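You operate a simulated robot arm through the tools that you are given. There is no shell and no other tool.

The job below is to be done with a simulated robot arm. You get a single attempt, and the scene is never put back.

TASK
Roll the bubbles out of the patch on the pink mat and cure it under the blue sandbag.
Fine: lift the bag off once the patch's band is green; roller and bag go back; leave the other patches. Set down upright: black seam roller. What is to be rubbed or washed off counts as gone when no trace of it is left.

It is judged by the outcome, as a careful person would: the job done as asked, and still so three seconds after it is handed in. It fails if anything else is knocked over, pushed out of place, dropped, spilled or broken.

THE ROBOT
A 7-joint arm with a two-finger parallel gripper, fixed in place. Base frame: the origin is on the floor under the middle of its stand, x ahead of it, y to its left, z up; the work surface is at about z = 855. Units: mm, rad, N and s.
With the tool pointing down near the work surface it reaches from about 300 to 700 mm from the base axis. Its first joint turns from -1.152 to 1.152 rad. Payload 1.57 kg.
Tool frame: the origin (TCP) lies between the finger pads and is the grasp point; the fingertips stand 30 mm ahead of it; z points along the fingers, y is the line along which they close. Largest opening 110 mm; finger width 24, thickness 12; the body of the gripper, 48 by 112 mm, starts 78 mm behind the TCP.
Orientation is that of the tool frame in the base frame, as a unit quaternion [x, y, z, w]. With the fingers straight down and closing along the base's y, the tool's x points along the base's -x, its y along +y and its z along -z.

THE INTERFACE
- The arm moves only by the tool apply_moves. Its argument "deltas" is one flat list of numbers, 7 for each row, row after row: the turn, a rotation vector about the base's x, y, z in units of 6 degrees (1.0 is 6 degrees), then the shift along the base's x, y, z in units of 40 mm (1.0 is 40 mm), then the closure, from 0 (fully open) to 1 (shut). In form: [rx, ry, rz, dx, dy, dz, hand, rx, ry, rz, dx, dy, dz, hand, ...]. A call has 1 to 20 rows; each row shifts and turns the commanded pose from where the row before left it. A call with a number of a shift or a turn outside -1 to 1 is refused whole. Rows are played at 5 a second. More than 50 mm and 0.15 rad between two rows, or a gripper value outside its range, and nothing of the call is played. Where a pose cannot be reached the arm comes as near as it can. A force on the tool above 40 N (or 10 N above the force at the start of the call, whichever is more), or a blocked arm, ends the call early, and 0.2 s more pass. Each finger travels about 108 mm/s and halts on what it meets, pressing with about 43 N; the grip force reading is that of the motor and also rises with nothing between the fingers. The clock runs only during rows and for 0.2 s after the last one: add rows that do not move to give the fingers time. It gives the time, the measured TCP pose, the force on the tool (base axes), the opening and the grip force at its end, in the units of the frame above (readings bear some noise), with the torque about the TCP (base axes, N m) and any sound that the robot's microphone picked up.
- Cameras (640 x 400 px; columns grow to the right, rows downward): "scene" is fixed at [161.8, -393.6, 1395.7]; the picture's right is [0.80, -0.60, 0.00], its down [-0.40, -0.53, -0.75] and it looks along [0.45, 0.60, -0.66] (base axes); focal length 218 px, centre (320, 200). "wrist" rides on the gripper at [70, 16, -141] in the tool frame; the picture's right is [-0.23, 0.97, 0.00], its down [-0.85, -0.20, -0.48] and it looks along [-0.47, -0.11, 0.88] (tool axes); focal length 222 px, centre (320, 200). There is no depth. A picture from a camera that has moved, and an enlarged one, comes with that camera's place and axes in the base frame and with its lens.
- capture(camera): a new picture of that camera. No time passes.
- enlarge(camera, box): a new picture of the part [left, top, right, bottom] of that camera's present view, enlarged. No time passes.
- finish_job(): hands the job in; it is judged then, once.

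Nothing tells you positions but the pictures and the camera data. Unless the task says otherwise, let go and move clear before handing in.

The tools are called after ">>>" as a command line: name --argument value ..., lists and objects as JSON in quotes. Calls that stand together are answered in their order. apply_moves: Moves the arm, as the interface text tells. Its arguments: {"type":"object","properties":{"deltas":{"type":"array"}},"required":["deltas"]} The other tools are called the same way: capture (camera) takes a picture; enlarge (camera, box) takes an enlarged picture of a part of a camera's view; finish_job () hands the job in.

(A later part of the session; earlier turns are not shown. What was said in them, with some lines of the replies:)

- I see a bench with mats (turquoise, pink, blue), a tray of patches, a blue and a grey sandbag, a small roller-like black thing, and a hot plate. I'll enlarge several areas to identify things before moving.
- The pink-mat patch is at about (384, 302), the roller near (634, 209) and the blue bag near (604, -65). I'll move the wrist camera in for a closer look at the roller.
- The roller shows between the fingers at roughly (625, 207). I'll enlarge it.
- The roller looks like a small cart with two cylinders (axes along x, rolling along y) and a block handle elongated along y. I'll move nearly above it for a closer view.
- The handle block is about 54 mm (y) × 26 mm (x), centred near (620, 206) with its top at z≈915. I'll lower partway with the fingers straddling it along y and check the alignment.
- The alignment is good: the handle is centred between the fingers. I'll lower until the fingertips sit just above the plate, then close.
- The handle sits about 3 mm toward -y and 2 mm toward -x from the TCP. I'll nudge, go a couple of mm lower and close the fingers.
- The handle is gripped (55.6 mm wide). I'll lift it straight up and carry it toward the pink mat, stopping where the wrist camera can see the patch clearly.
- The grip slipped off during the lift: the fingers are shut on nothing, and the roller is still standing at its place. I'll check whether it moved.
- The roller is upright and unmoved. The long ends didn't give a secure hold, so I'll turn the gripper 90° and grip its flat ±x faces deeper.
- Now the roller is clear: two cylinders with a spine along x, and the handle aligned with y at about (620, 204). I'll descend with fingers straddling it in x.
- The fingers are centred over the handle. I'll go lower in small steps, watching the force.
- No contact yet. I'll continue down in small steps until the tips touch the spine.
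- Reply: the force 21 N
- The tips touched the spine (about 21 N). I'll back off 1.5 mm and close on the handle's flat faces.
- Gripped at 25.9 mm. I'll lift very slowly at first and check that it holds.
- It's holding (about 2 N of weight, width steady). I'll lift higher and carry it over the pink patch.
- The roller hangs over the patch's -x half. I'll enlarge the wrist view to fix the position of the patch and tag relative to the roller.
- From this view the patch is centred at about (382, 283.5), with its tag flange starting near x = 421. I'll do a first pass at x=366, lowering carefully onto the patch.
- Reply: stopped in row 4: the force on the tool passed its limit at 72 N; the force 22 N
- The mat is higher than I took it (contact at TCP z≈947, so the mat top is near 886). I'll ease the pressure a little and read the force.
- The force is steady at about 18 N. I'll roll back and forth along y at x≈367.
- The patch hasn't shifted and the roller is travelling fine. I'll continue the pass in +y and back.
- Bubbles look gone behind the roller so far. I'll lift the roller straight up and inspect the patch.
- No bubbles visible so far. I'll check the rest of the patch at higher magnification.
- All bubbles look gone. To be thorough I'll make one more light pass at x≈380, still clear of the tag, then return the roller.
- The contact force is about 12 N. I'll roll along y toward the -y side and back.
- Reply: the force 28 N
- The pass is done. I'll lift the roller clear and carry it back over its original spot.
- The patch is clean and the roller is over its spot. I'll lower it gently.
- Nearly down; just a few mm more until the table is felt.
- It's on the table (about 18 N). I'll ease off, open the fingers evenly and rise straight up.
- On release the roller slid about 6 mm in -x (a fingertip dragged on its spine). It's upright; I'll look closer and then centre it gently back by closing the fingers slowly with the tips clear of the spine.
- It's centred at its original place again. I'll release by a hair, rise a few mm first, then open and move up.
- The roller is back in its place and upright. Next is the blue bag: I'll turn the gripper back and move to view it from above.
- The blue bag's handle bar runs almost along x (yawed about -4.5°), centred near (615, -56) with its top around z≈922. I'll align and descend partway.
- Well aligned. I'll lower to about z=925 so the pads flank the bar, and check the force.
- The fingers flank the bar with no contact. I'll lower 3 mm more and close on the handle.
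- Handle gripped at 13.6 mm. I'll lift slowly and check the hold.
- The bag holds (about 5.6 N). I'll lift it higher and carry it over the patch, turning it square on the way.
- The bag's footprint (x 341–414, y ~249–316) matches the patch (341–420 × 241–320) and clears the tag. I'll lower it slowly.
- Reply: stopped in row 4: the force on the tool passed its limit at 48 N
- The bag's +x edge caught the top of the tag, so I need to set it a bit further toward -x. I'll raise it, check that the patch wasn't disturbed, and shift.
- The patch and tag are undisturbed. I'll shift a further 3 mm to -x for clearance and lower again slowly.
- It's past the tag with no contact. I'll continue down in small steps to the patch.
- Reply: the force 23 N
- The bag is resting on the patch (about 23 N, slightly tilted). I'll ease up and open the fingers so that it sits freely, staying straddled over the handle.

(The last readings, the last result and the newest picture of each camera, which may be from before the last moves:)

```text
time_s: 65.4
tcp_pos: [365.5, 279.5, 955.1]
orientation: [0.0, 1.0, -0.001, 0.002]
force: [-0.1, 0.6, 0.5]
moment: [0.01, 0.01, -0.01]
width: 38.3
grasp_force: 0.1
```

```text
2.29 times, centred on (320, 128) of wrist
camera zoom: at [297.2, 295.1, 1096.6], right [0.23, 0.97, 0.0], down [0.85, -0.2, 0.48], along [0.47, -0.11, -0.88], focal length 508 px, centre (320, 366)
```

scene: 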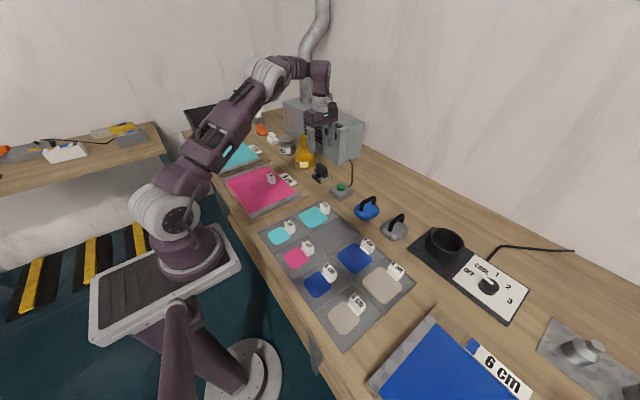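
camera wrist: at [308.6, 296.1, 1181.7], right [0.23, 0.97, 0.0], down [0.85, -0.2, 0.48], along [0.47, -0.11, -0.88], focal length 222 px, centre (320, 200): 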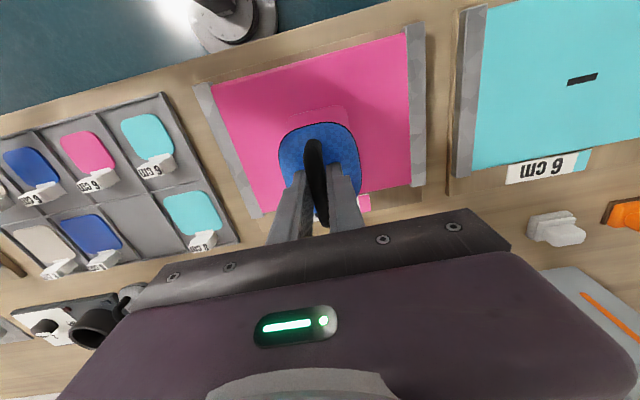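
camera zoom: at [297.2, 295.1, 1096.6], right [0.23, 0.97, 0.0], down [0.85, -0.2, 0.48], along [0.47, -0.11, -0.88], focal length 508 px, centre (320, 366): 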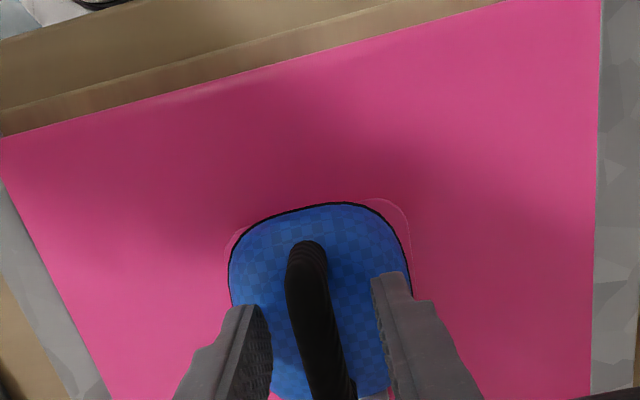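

The bag sits on the patch. Now I'll wait and watch the tag/patch for the band's colour.

>>> enlarge --camera "scene" --box '[250, 165, 290, 200]'

>>> apply_moves --deltas '[0, 0, 0, 0, 0, 0, 0.65, 0, 0, 0, 0, 0, 0, 0.65, 0, 0, 0, 0, 0, 0, 0.65, 0, 0, 0, 0, 0, 0, 0.65, 0, 0, 0, 0, 0, 0, 0.65]'

>>> enlarge --camera "scene" --box '[250, 165, 290, 200]'

```text
11.43 times, centred on (270, 182) of scene
camera zoom: at [161.8, -393.6, 1395.7], right [0.8, -0.6, 0.0], down [-0.4, -0.53, -0.75], along [0.45, 0.6, -0.66], focal length 2488 px, centre (891, 400)
```

zoom: 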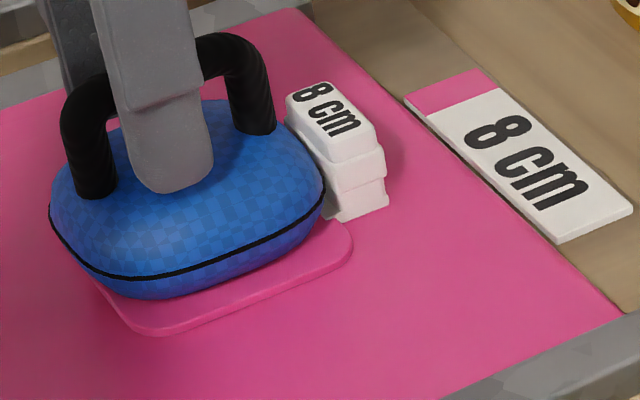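

```text
time_s: 66.6
tcp_pos: [367.2, 279.5, 954.2]
orientation: [-0.001, 1.0, 0.0, 0.002]
force: [-0.2, -0.9, -0.6]
moment: [0.01, -0.03, 0.0]
width: 38.4
grasp_force: 0.1
```

```text
11.43 times, centred on (270, 182) of scene
camera zoom: at [161.8, -393.6, 1395.7], right [0.8, -0.6, 0.0], down [-0.4, -0.53, -0.75], along [0.45, 0.6, -0.66], focal length 2488 px, centre (891, 400)
```

zoom: 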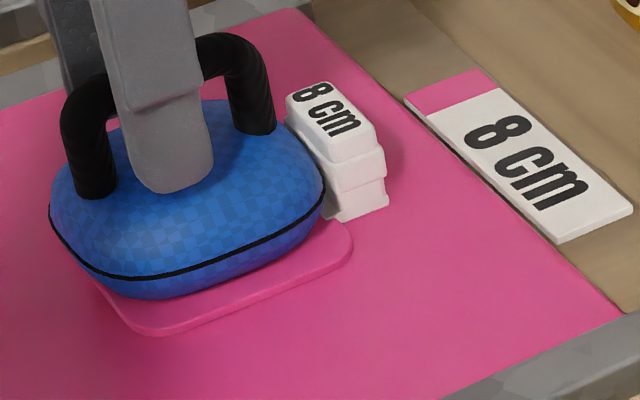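

The tag's middle band is still white. I'll keep waiting in short intervals.

>>> apply_moves --deltas '[0, 0, 0, 0, 0, 0, 0.65, 0, 0, 0, 0, 0, 0, 0.65, 0, 0, 0, 0, 0, 0, 0.65, 0, 0, 0, 0, 0, 0, 0.65, 0, 0, 0, 0, 0, 0, 0.65, 0, 0, 0, 0, 0, 0, 0.65, 0, 0, 0, 0, 0, 0, 0.65, 0, 0, 0, 0, 0, 0, 0.65, 0, 0, 0, 0, 0, 0, 0.65, 0, 0, 0, 0, 0, 0, 0.65]'

>>> enlarge --camera "scene" --box '[250, 165, 290, 200]'

```text
time_s: 68.8
tcp_pos: [366.5, 278.6, 953.9]
orientation: [-0.001, 1.0, 0.0, 0.002]
force: [-0.1, 0.3, -0.3]
moment: [-0.01, 0.02, 0.0]
width: 38.5
grasp_force: 0.1
```

```text
11.43 times, centred on (270, 182) of scene
camera zoom: at [161.8, -393.6, 1395.7], right [0.8, -0.6, 0.0], down [-0.4, -0.53, -0.75], along [0.45, 0.6, -0.66], focal length 2488 px, centre (891, 400)
```

zoom: 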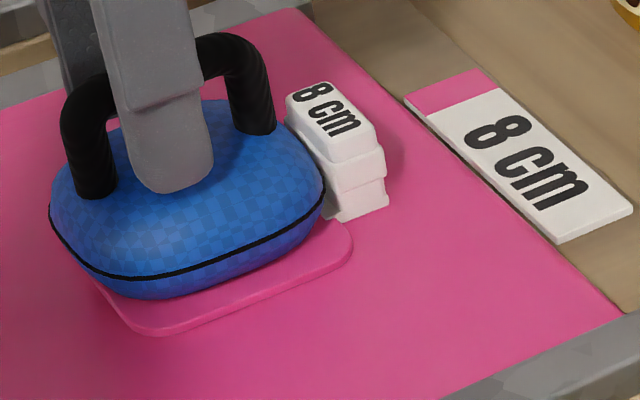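

No change yet, so I'll continue waiting.

>>> apply_moves --deltas '[0, 0, 0, 0, 0, 0, 0.65, 0, 0, 0, 0, 0, 0, 0.65, 0, 0, 0, 0, 0, 0, 0.65, 0, 0, 0, 0, 0, 0, 0.65, 0, 0, 0, 0, 0, 0, 0.65, 0, 0, 0, 0, 0, 0, 0.65, 0, 0, 0, 0, 0, 0, 0.65, 0, 0, 0, 0, 0, 0, 0.65, 0, 0, 0, 0, 0, 0, 0.65, 0, 0, 0, 0, 0, 0, 0.65]'

>>> enlarge --camera "scene" --box '[250, 165, 290, 200]'

```text
time_s: 71.0
tcp_pos: [366.5, 279.0, 954.8]
orientation: [0.0, 1.0, 0.001, 0.002]
force: [-0.5, -0.7, 0.4]
moment: [0.0, -0.03, -0.02]
width: 38.5
grasp_force: 0.0
```

```text
11.43 times, centred on (270, 182) of scene
camera zoom: at [161.8, -393.6, 1395.7], right [0.8, -0.6, 0.0], down [-0.4, -0.53, -0.75], along [0.45, 0.6, -0.66], focal length 2488 px, centre (891, 400)
```

zoom: 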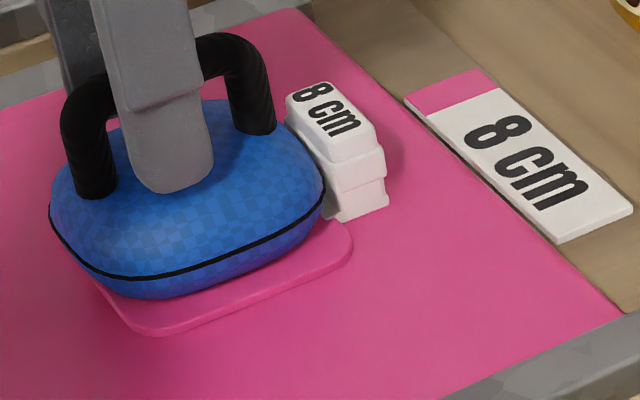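

>>> apply_moves --deltas '[0, 0, 0, 0, 0, 0, 0.65, 0, 0, 0, 0, 0, 0, 0.65, 0, 0, 0, 0, 0, 0, 0.65, 0, 0, 0, 0, 0, 0, 0.65, 0, 0, 0, 0, 0, 0, 0.65, 0, 0, 0, 0, 0, 0, 0.65, 0, 0, 0, 0, 0, 0, 0.65, 0, 0, 0, 0, 0, 0, 0.65, 0, 0, 0, 0, 0, 0, 0.65, 0, 0, 0, 0, 0, 0, 0.65, 0, 0, 0, 0, 0, 0, 0.65, 0, 0, 0, 0, 0, 0, 0.65, 0, 0, 0, 0, 0, 0, 0.65, 0, 0, 0, 0, 0, 0, 0.65, 0, 0, 0, 0, 0, 0, 0.65]'

>>> enlarge --camera "scene" --box '[250, 165, 290, 200]'

```text
time_s: 74.2
tcp_pos: [365.7, 279.3, 953.8]
orientation: [0.0, 1.0, 0.0, 0.002]
force: [0.6, 0.7, 0.0]
moment: [-0.01, 0.02, -0.01]
width: 38.7
grasp_force: 0.0
```

```text
11.43 times, centred on (270, 182) of scene
camera zoom: at [161.8, -393.6, 1395.7], right [0.8, -0.6, 0.0], down [-0.4, -0.53, -0.75], along [0.45, 0.6, -0.66], focal length 2488 px, centre (891, 400)
```

zoom: 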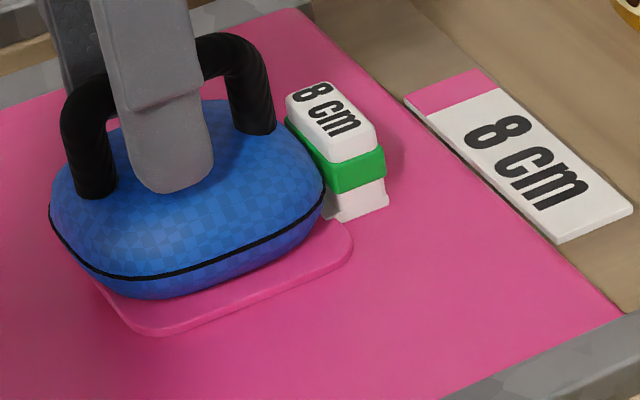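

The band is green. I'll close on the handle and lift the bag straight off.

>>> apply_moves --deltas '[0, 0, 0, 0, 0, 0, 0.75, 0, 0, 0, 0, 0, 0, 0.85, 0, 0, 0, 0, 0, 0, 1, 0, 0, 0, 0, 0, 0, 1, 0, 0, 0, 0, 0, 0.05, 1, 0, 0, 0, 0, 0, 0.15, 1, 0, 0, 0, 0, 0, 0.3, 1, 0, 0, 0, 0, 0, 0.3, 1]'

>>> enlarge --camera "scene" --box '[220, 140, 320, 212]'

```text
time_s: 76.0
tcp_pos: [365.0, 278.8, 986.0]
orientation: [0.001, 1.0, 0.0, 0.001]
force: [-0.6, 0.1, -6.0]
moment: [-0.01, 0.09, -0.03]
width: 13.5
grasp_force: 30.3
```

```text
5.56 times, centred on (270, 176) of scene
camera zoom: at [161.8, -393.6, 1395.7], right [0.8, -0.6, 0.0], down [-0.4, -0.53, -0.75], along [0.45, 0.6, -0.66], focal length 1210 px, centre (598, 333)
```

zoom: 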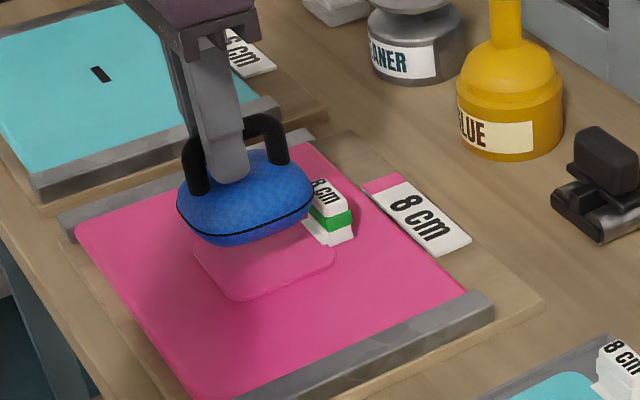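

The bag is off and the band is green. I'll carry the bag back above its original place.

>>> apply_moves --deltas '[0, 0, 0, 0, 0, 0.65, 1, 0, 0, 0, 0, 0, 0.7, 1, 0, 0, -0.05, 0.2, -0.27, 0, 1, 0, 0, -0.05, 0.4, -0.55, 0, 1, 0, 0, -0.05, 0.45, -0.605, 0, 1, 0, 0, -0.05, 0.45, -0.605, 0, 1, 0, 0, -0.05, 0.45, -0.605, 0, 1, 0, 0, -0.05, 0.45, -0.605, 0, 1, 0, 0, -0.05, 0.45, -0.605, 0, 1, 0, 0, -0.05, 0.45, -0.605, 0, 1, 0, 0, -0.05, 0.45, -0.605, 0, 1, 0, 0, -0.05, 0.45, -0.605, 0, 1, 0, 0, -0.05, 0.45, -0.605, 0, 1, 0, 0, -0.05, 0.45, -0.605, 0, 1, 0, 0, -0.05, 0.45, -0.605, 0, 1, 0, 0, -0.05, 0.4, -0.54, 0, 1, 0, 0, -0.05, 0.24, -0.31, 0, 1, 0, 0, 0, 0, 0, 0, 1]'

>>> capture --camera "scene"

>>> enlarge --camera "scene" --box '[235, 165, 295, 205]'

>>> enlarge --camera "wrist" --box '[220, 90, 420, 215]'

```text
time_s: 79.8
tcp_pos: [613.5, -53.7, 1040.2]
orientation: [0.039, 0.999, 0.0, 0.001]
force: [-0.5, 0.1, -5.3]
moment: [-0.01, 0.08, -0.04]
width: 13.3
grasp_force: 30.6
```

```text
taken
```

scene: 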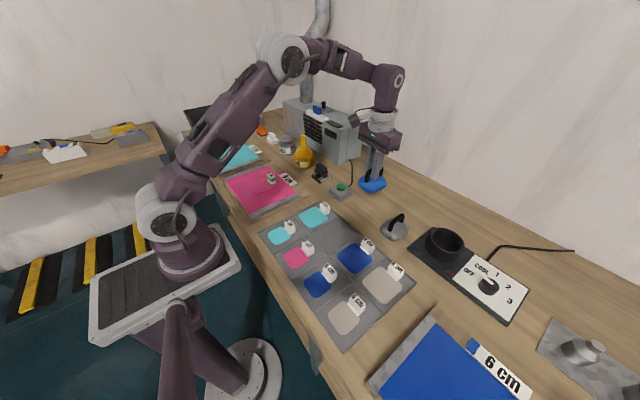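

```text
10.00 times, centred on (265, 185) of scene
camera zoom: at [161.9, -393.6, 1395.7], right [0.8, -0.6, 0.0], down [-0.4, -0.53, -0.75], along [0.45, 0.6, -0.66], focal length 2177 px, centre (870, 350)
```

zoom: 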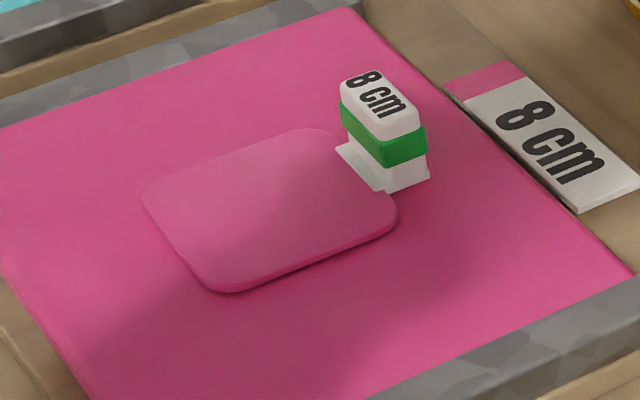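

```text
3.20 times, centred on (320, 152) of wrist
camera zoom: at [545.5, -33.0, 1182.0], right [0.3, 0.95, 0.0], down [0.84, -0.26, 0.48], along [0.46, -0.15, -0.88], focal length 711 px, centre (320, 352)
```

zoom: 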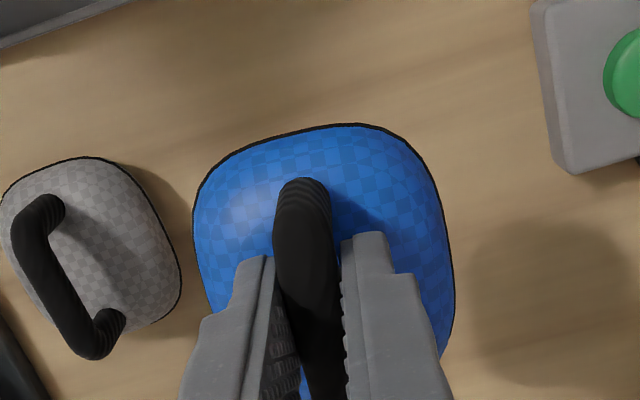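

The patch is intact with a green band. The bag sits about 6–7 mm further +x in the grip than before, so I'll compensate and lower to just above the table to compare with the earlier view.

>>> apply_moves --deltas '[0, 0, 0, -0.08, 0, -0.6, 1, 0, 0, 0, -0.08, 0, -0.8, 1, 0, 0, 0, 0, 0, -0.7, 1, 0, 0, 0, 0, 0, -0.345, 1, 0, 0, 0, 0, 0, 0, 1]'

>>> enlarge --camera "scene" --box '[335, 170, 415, 245]'

```text
time_s: 81.0
tcp_pos: [607.6, -53.9, 941.0]
orientation: [0.04, 0.999, 0.0, 0.001]
force: [0.7, 0.3, -4.9]
moment: [0.01, 0.03, 0.01]
width: 13.4
grasp_force: 29.9
```

```text
5.33 times, centred on (375, 208) of scene
camera zoom: at [161.9, -393.6, 1395.7], right [0.8, -0.6, 0.0], down [-0.4, -0.53, -0.75], along [0.45, 0.6, -0.66], focal length 1161 px, centre (27, 160)
```

zoom: 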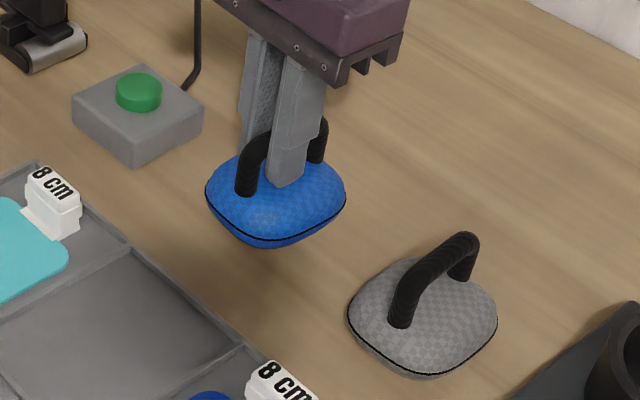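

The position is within 3 mm of the original. I'll correct +2.5 mm in x and lower to the table.

>>> apply_moves --deltas '[0, 0, 0, 0.065, 0, -0.2, 1, 0, 0, 0, 0, 0, -0.15, 1, 0, 0, 0, 0, 0, -0.08, 1, 0, 0, 0, 0, 0, -0.04, 1, 0, 0, 0, 0, 0, 0, 1]'

>>> enlarge --camera "scene" --box '[335, 170, 415, 245]'

```text
time_s: 82.2
tcp_pos: [609.5, -53.9, 924.1]
orientation: [0.039, 0.999, 0.0, 0.001]
force: [0.3, 0.1, -5.6]
moment: [0.04, 0.06, 0.02]
width: 13.6
grasp_force: 29.7
```

```text
5.33 times, centred on (375, 208) of scene
camera zoom: at [161.9, -393.6, 1395.7], right [0.8, -0.6, 0.0], down [-0.4, -0.53, -0.75], along [0.45, 0.6, -0.66], focal length 1161 px, centre (27, 160)
```

zoom: 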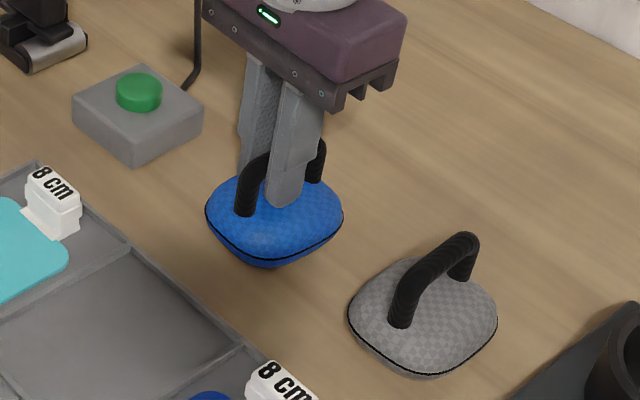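

>>> apply_moves --deltas '[0, 0, 0, 0, 0, -0.04, 1, 0, 0, 0, 0, 0, -0.03, 1, 0, 0, 0, 0, 0, 0, 1]'

```text
time_s: 83.0
tcp_pos: [609.5, -54.2, 921.9]
orientation: [0.038, 0.999, -0.001, 0.003]
force: [-8.9, 0.1, 25.1]
moment: [0.03, 0.37, 0.01]
width: 13.5
grasp_force: 30.4
```

It's on the table (25 N). I'll ease up, open gently and rise clear.

>>> apply_moves --deltas '[0, 0, 0, 0, 0, 0.03, 1, 0, 0, 0, 0, 0, 0, 0.86, 0, 0, 0, 0, 0, 0, 0.8, 0, 0, 0, 0, 0, 0, 0.65, 0, 0, 0, 0, 0, 0, 0.6, 0, 0, 0, 0, 0, 0.2, 0.6, 0, 0, 0, 0, 0, 0.6, 0.6, 0, 0, 0, 0, 0, 0.9, 0.6, 0, 0, 0, 0, 0, 0.9, 0.5, 0, 0, 0, 0, 0, 0, 0.5]'

>>> enlarge --camera "scene" --box '[335, 180, 415, 245]'

>>> capture --camera "scene"

>>> capture --camera "wrist"

```text
time_s: 85.2
tcp_pos: [611.5, -52.9, 1026.4]
orientation: [0.04, 0.999, 0.0, 0.001]
force: [0.2, -0.2, -0.4]
moment: [0.0, -0.04, 0.0]
width: 55.2
grasp_force: 0.0
```

```text
6.15 times, centred on (375, 212) of scene
camera zoom: at [161.8, -393.6, 1395.7], right [0.8, -0.6, 0.0], down [-0.4, -0.53, -0.75], along [0.45, 0.6, -0.66], focal length 1340 px, centre (-18, 123)
```

zoom: 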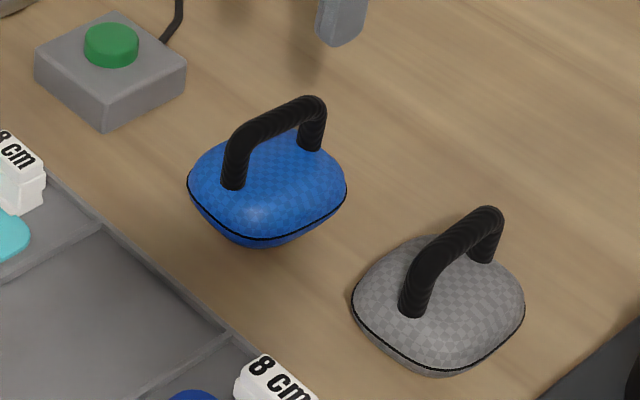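

```text
taken
```

scene: 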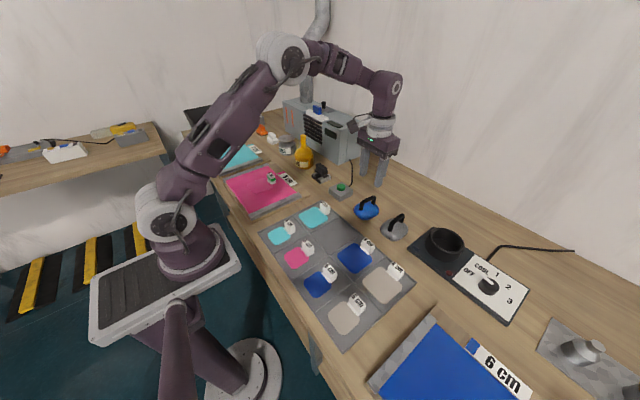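

```text
taken
camera wrist: at [542.5, -32.9, 1169.1], right [0.3, 0.95, 0.0], down [0.84, -0.27, 0.48], along [0.46, -0.15, -0.88], focal length 222 px, centre (320, 200)
```

wrist: 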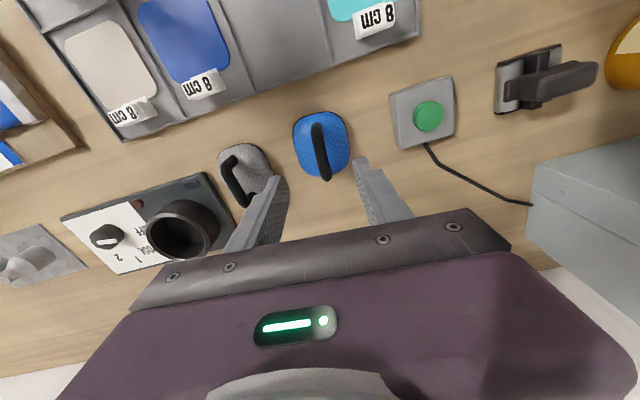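

The bag is back within a couple of mm of its original spot. I'll raise the arm clear and do a final check of the patch and roller.

>>> apply_moves --deltas '[0, 0, 0, -0.5, 0, 0.8, 0.3, 0, 0, 0, -0.8, 0, 0.9, 0.2, 0, 0, 0, -0.8, 0, 0.9, 0, 0, 0, 0, -0.5, 0, 0.5, 0, 0, 0, 0, 0, 0, 0, 0]'

>>> enlarge --camera "scene" --box '[220, 110, 380, 230]'

>>> enlarge --camera "scene" --box '[240, 165, 300, 205]'

>>> enlarge --camera "scene" --box '[240, 190, 440, 350]'

```text
time_s: 86.4
tcp_pos: [504.6, -53.3, 1151.8]
orientation: [0.038, 0.999, 0.0, 0.0]
force: [0.3, 0.2, 1.1]
moment: [-0.01, -0.02, 0.01]
width: 109.6
grasp_force: 0.2
```

```text
3.33 times, centred on (300, 170) of scene
camera zoom: at [161.7, -393.6, 1395.7], right [0.8, -0.6, 0.0], down [-0.4, -0.53, -0.75], along [0.45, 0.6, -0.66], focal length 726 px, centre (387, 300)
```

zoom: 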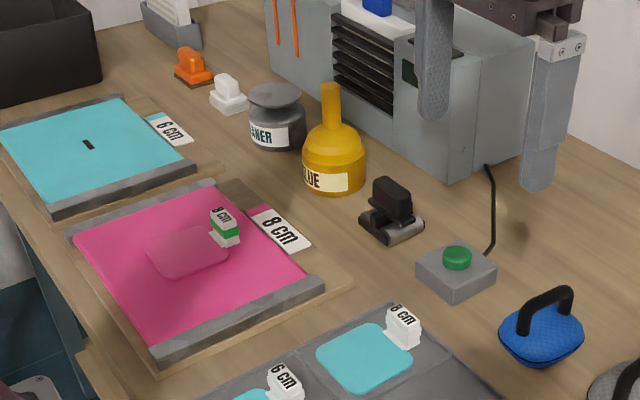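

```text
10.00 times, centred on (270, 185) of scene
camera zoom: at [161.7, -393.6, 1395.7], right [0.8, -0.6, 0.0], down [-0.4, -0.53, -0.75], along [0.45, 0.6, -0.66], focal length 2177 px, centre (820, 350)
```

zoom: 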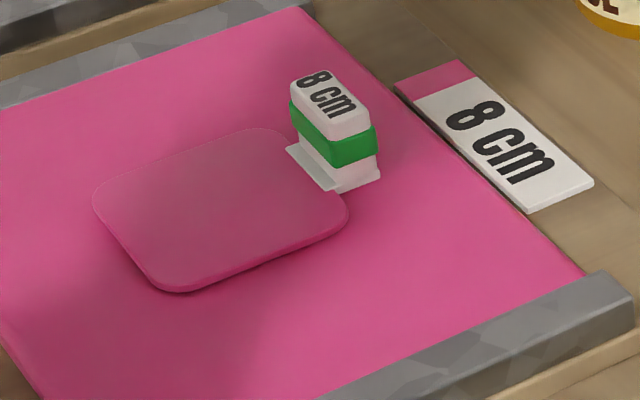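

```text
2.50 times, centred on (340, 270) of scene
camera zoom: at [161.7, -393.6, 1395.7], right [0.8, -0.6, 0.0], down [-0.4, -0.53, -0.75], along [0.45, 0.6, -0.66], focal length 544 px, centre (270, 25)
```

zoom: 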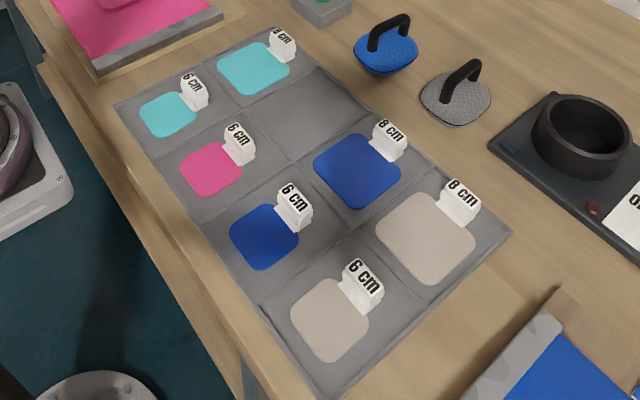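

The patch is free of bubbles with a green band. The roller stands upright in its place, the blue bag is back, and the other patches are untouched. I'm handing in the job.

>>> finish_job

```text
The job is handed in.
```

The job is handed in. The pink-mat patch shows no bubbles, and its band turned green after about 10 seconds under the blue bag. I lifted the bag off shortly after that.

- **Roller:** it stands upright, within a couple of millimetres of where it started. My first grip on it slipped, but it never left the table. When I set it down it slid about 6 mm, so I nudged it back into place.
- **Blue bag:** it is back within a couple of millimetres of its original spot.
- **Bump on the tag:** while lowering the bag onto the patch, its edge touched the top of the patch's tag. I raised it, saw that neither tag nor patch had moved, and set the bag down about 11 mm further from the tag.
- **Everything else:** the other patches are untouched, and I saw nothing knocked over or pushed out of place.
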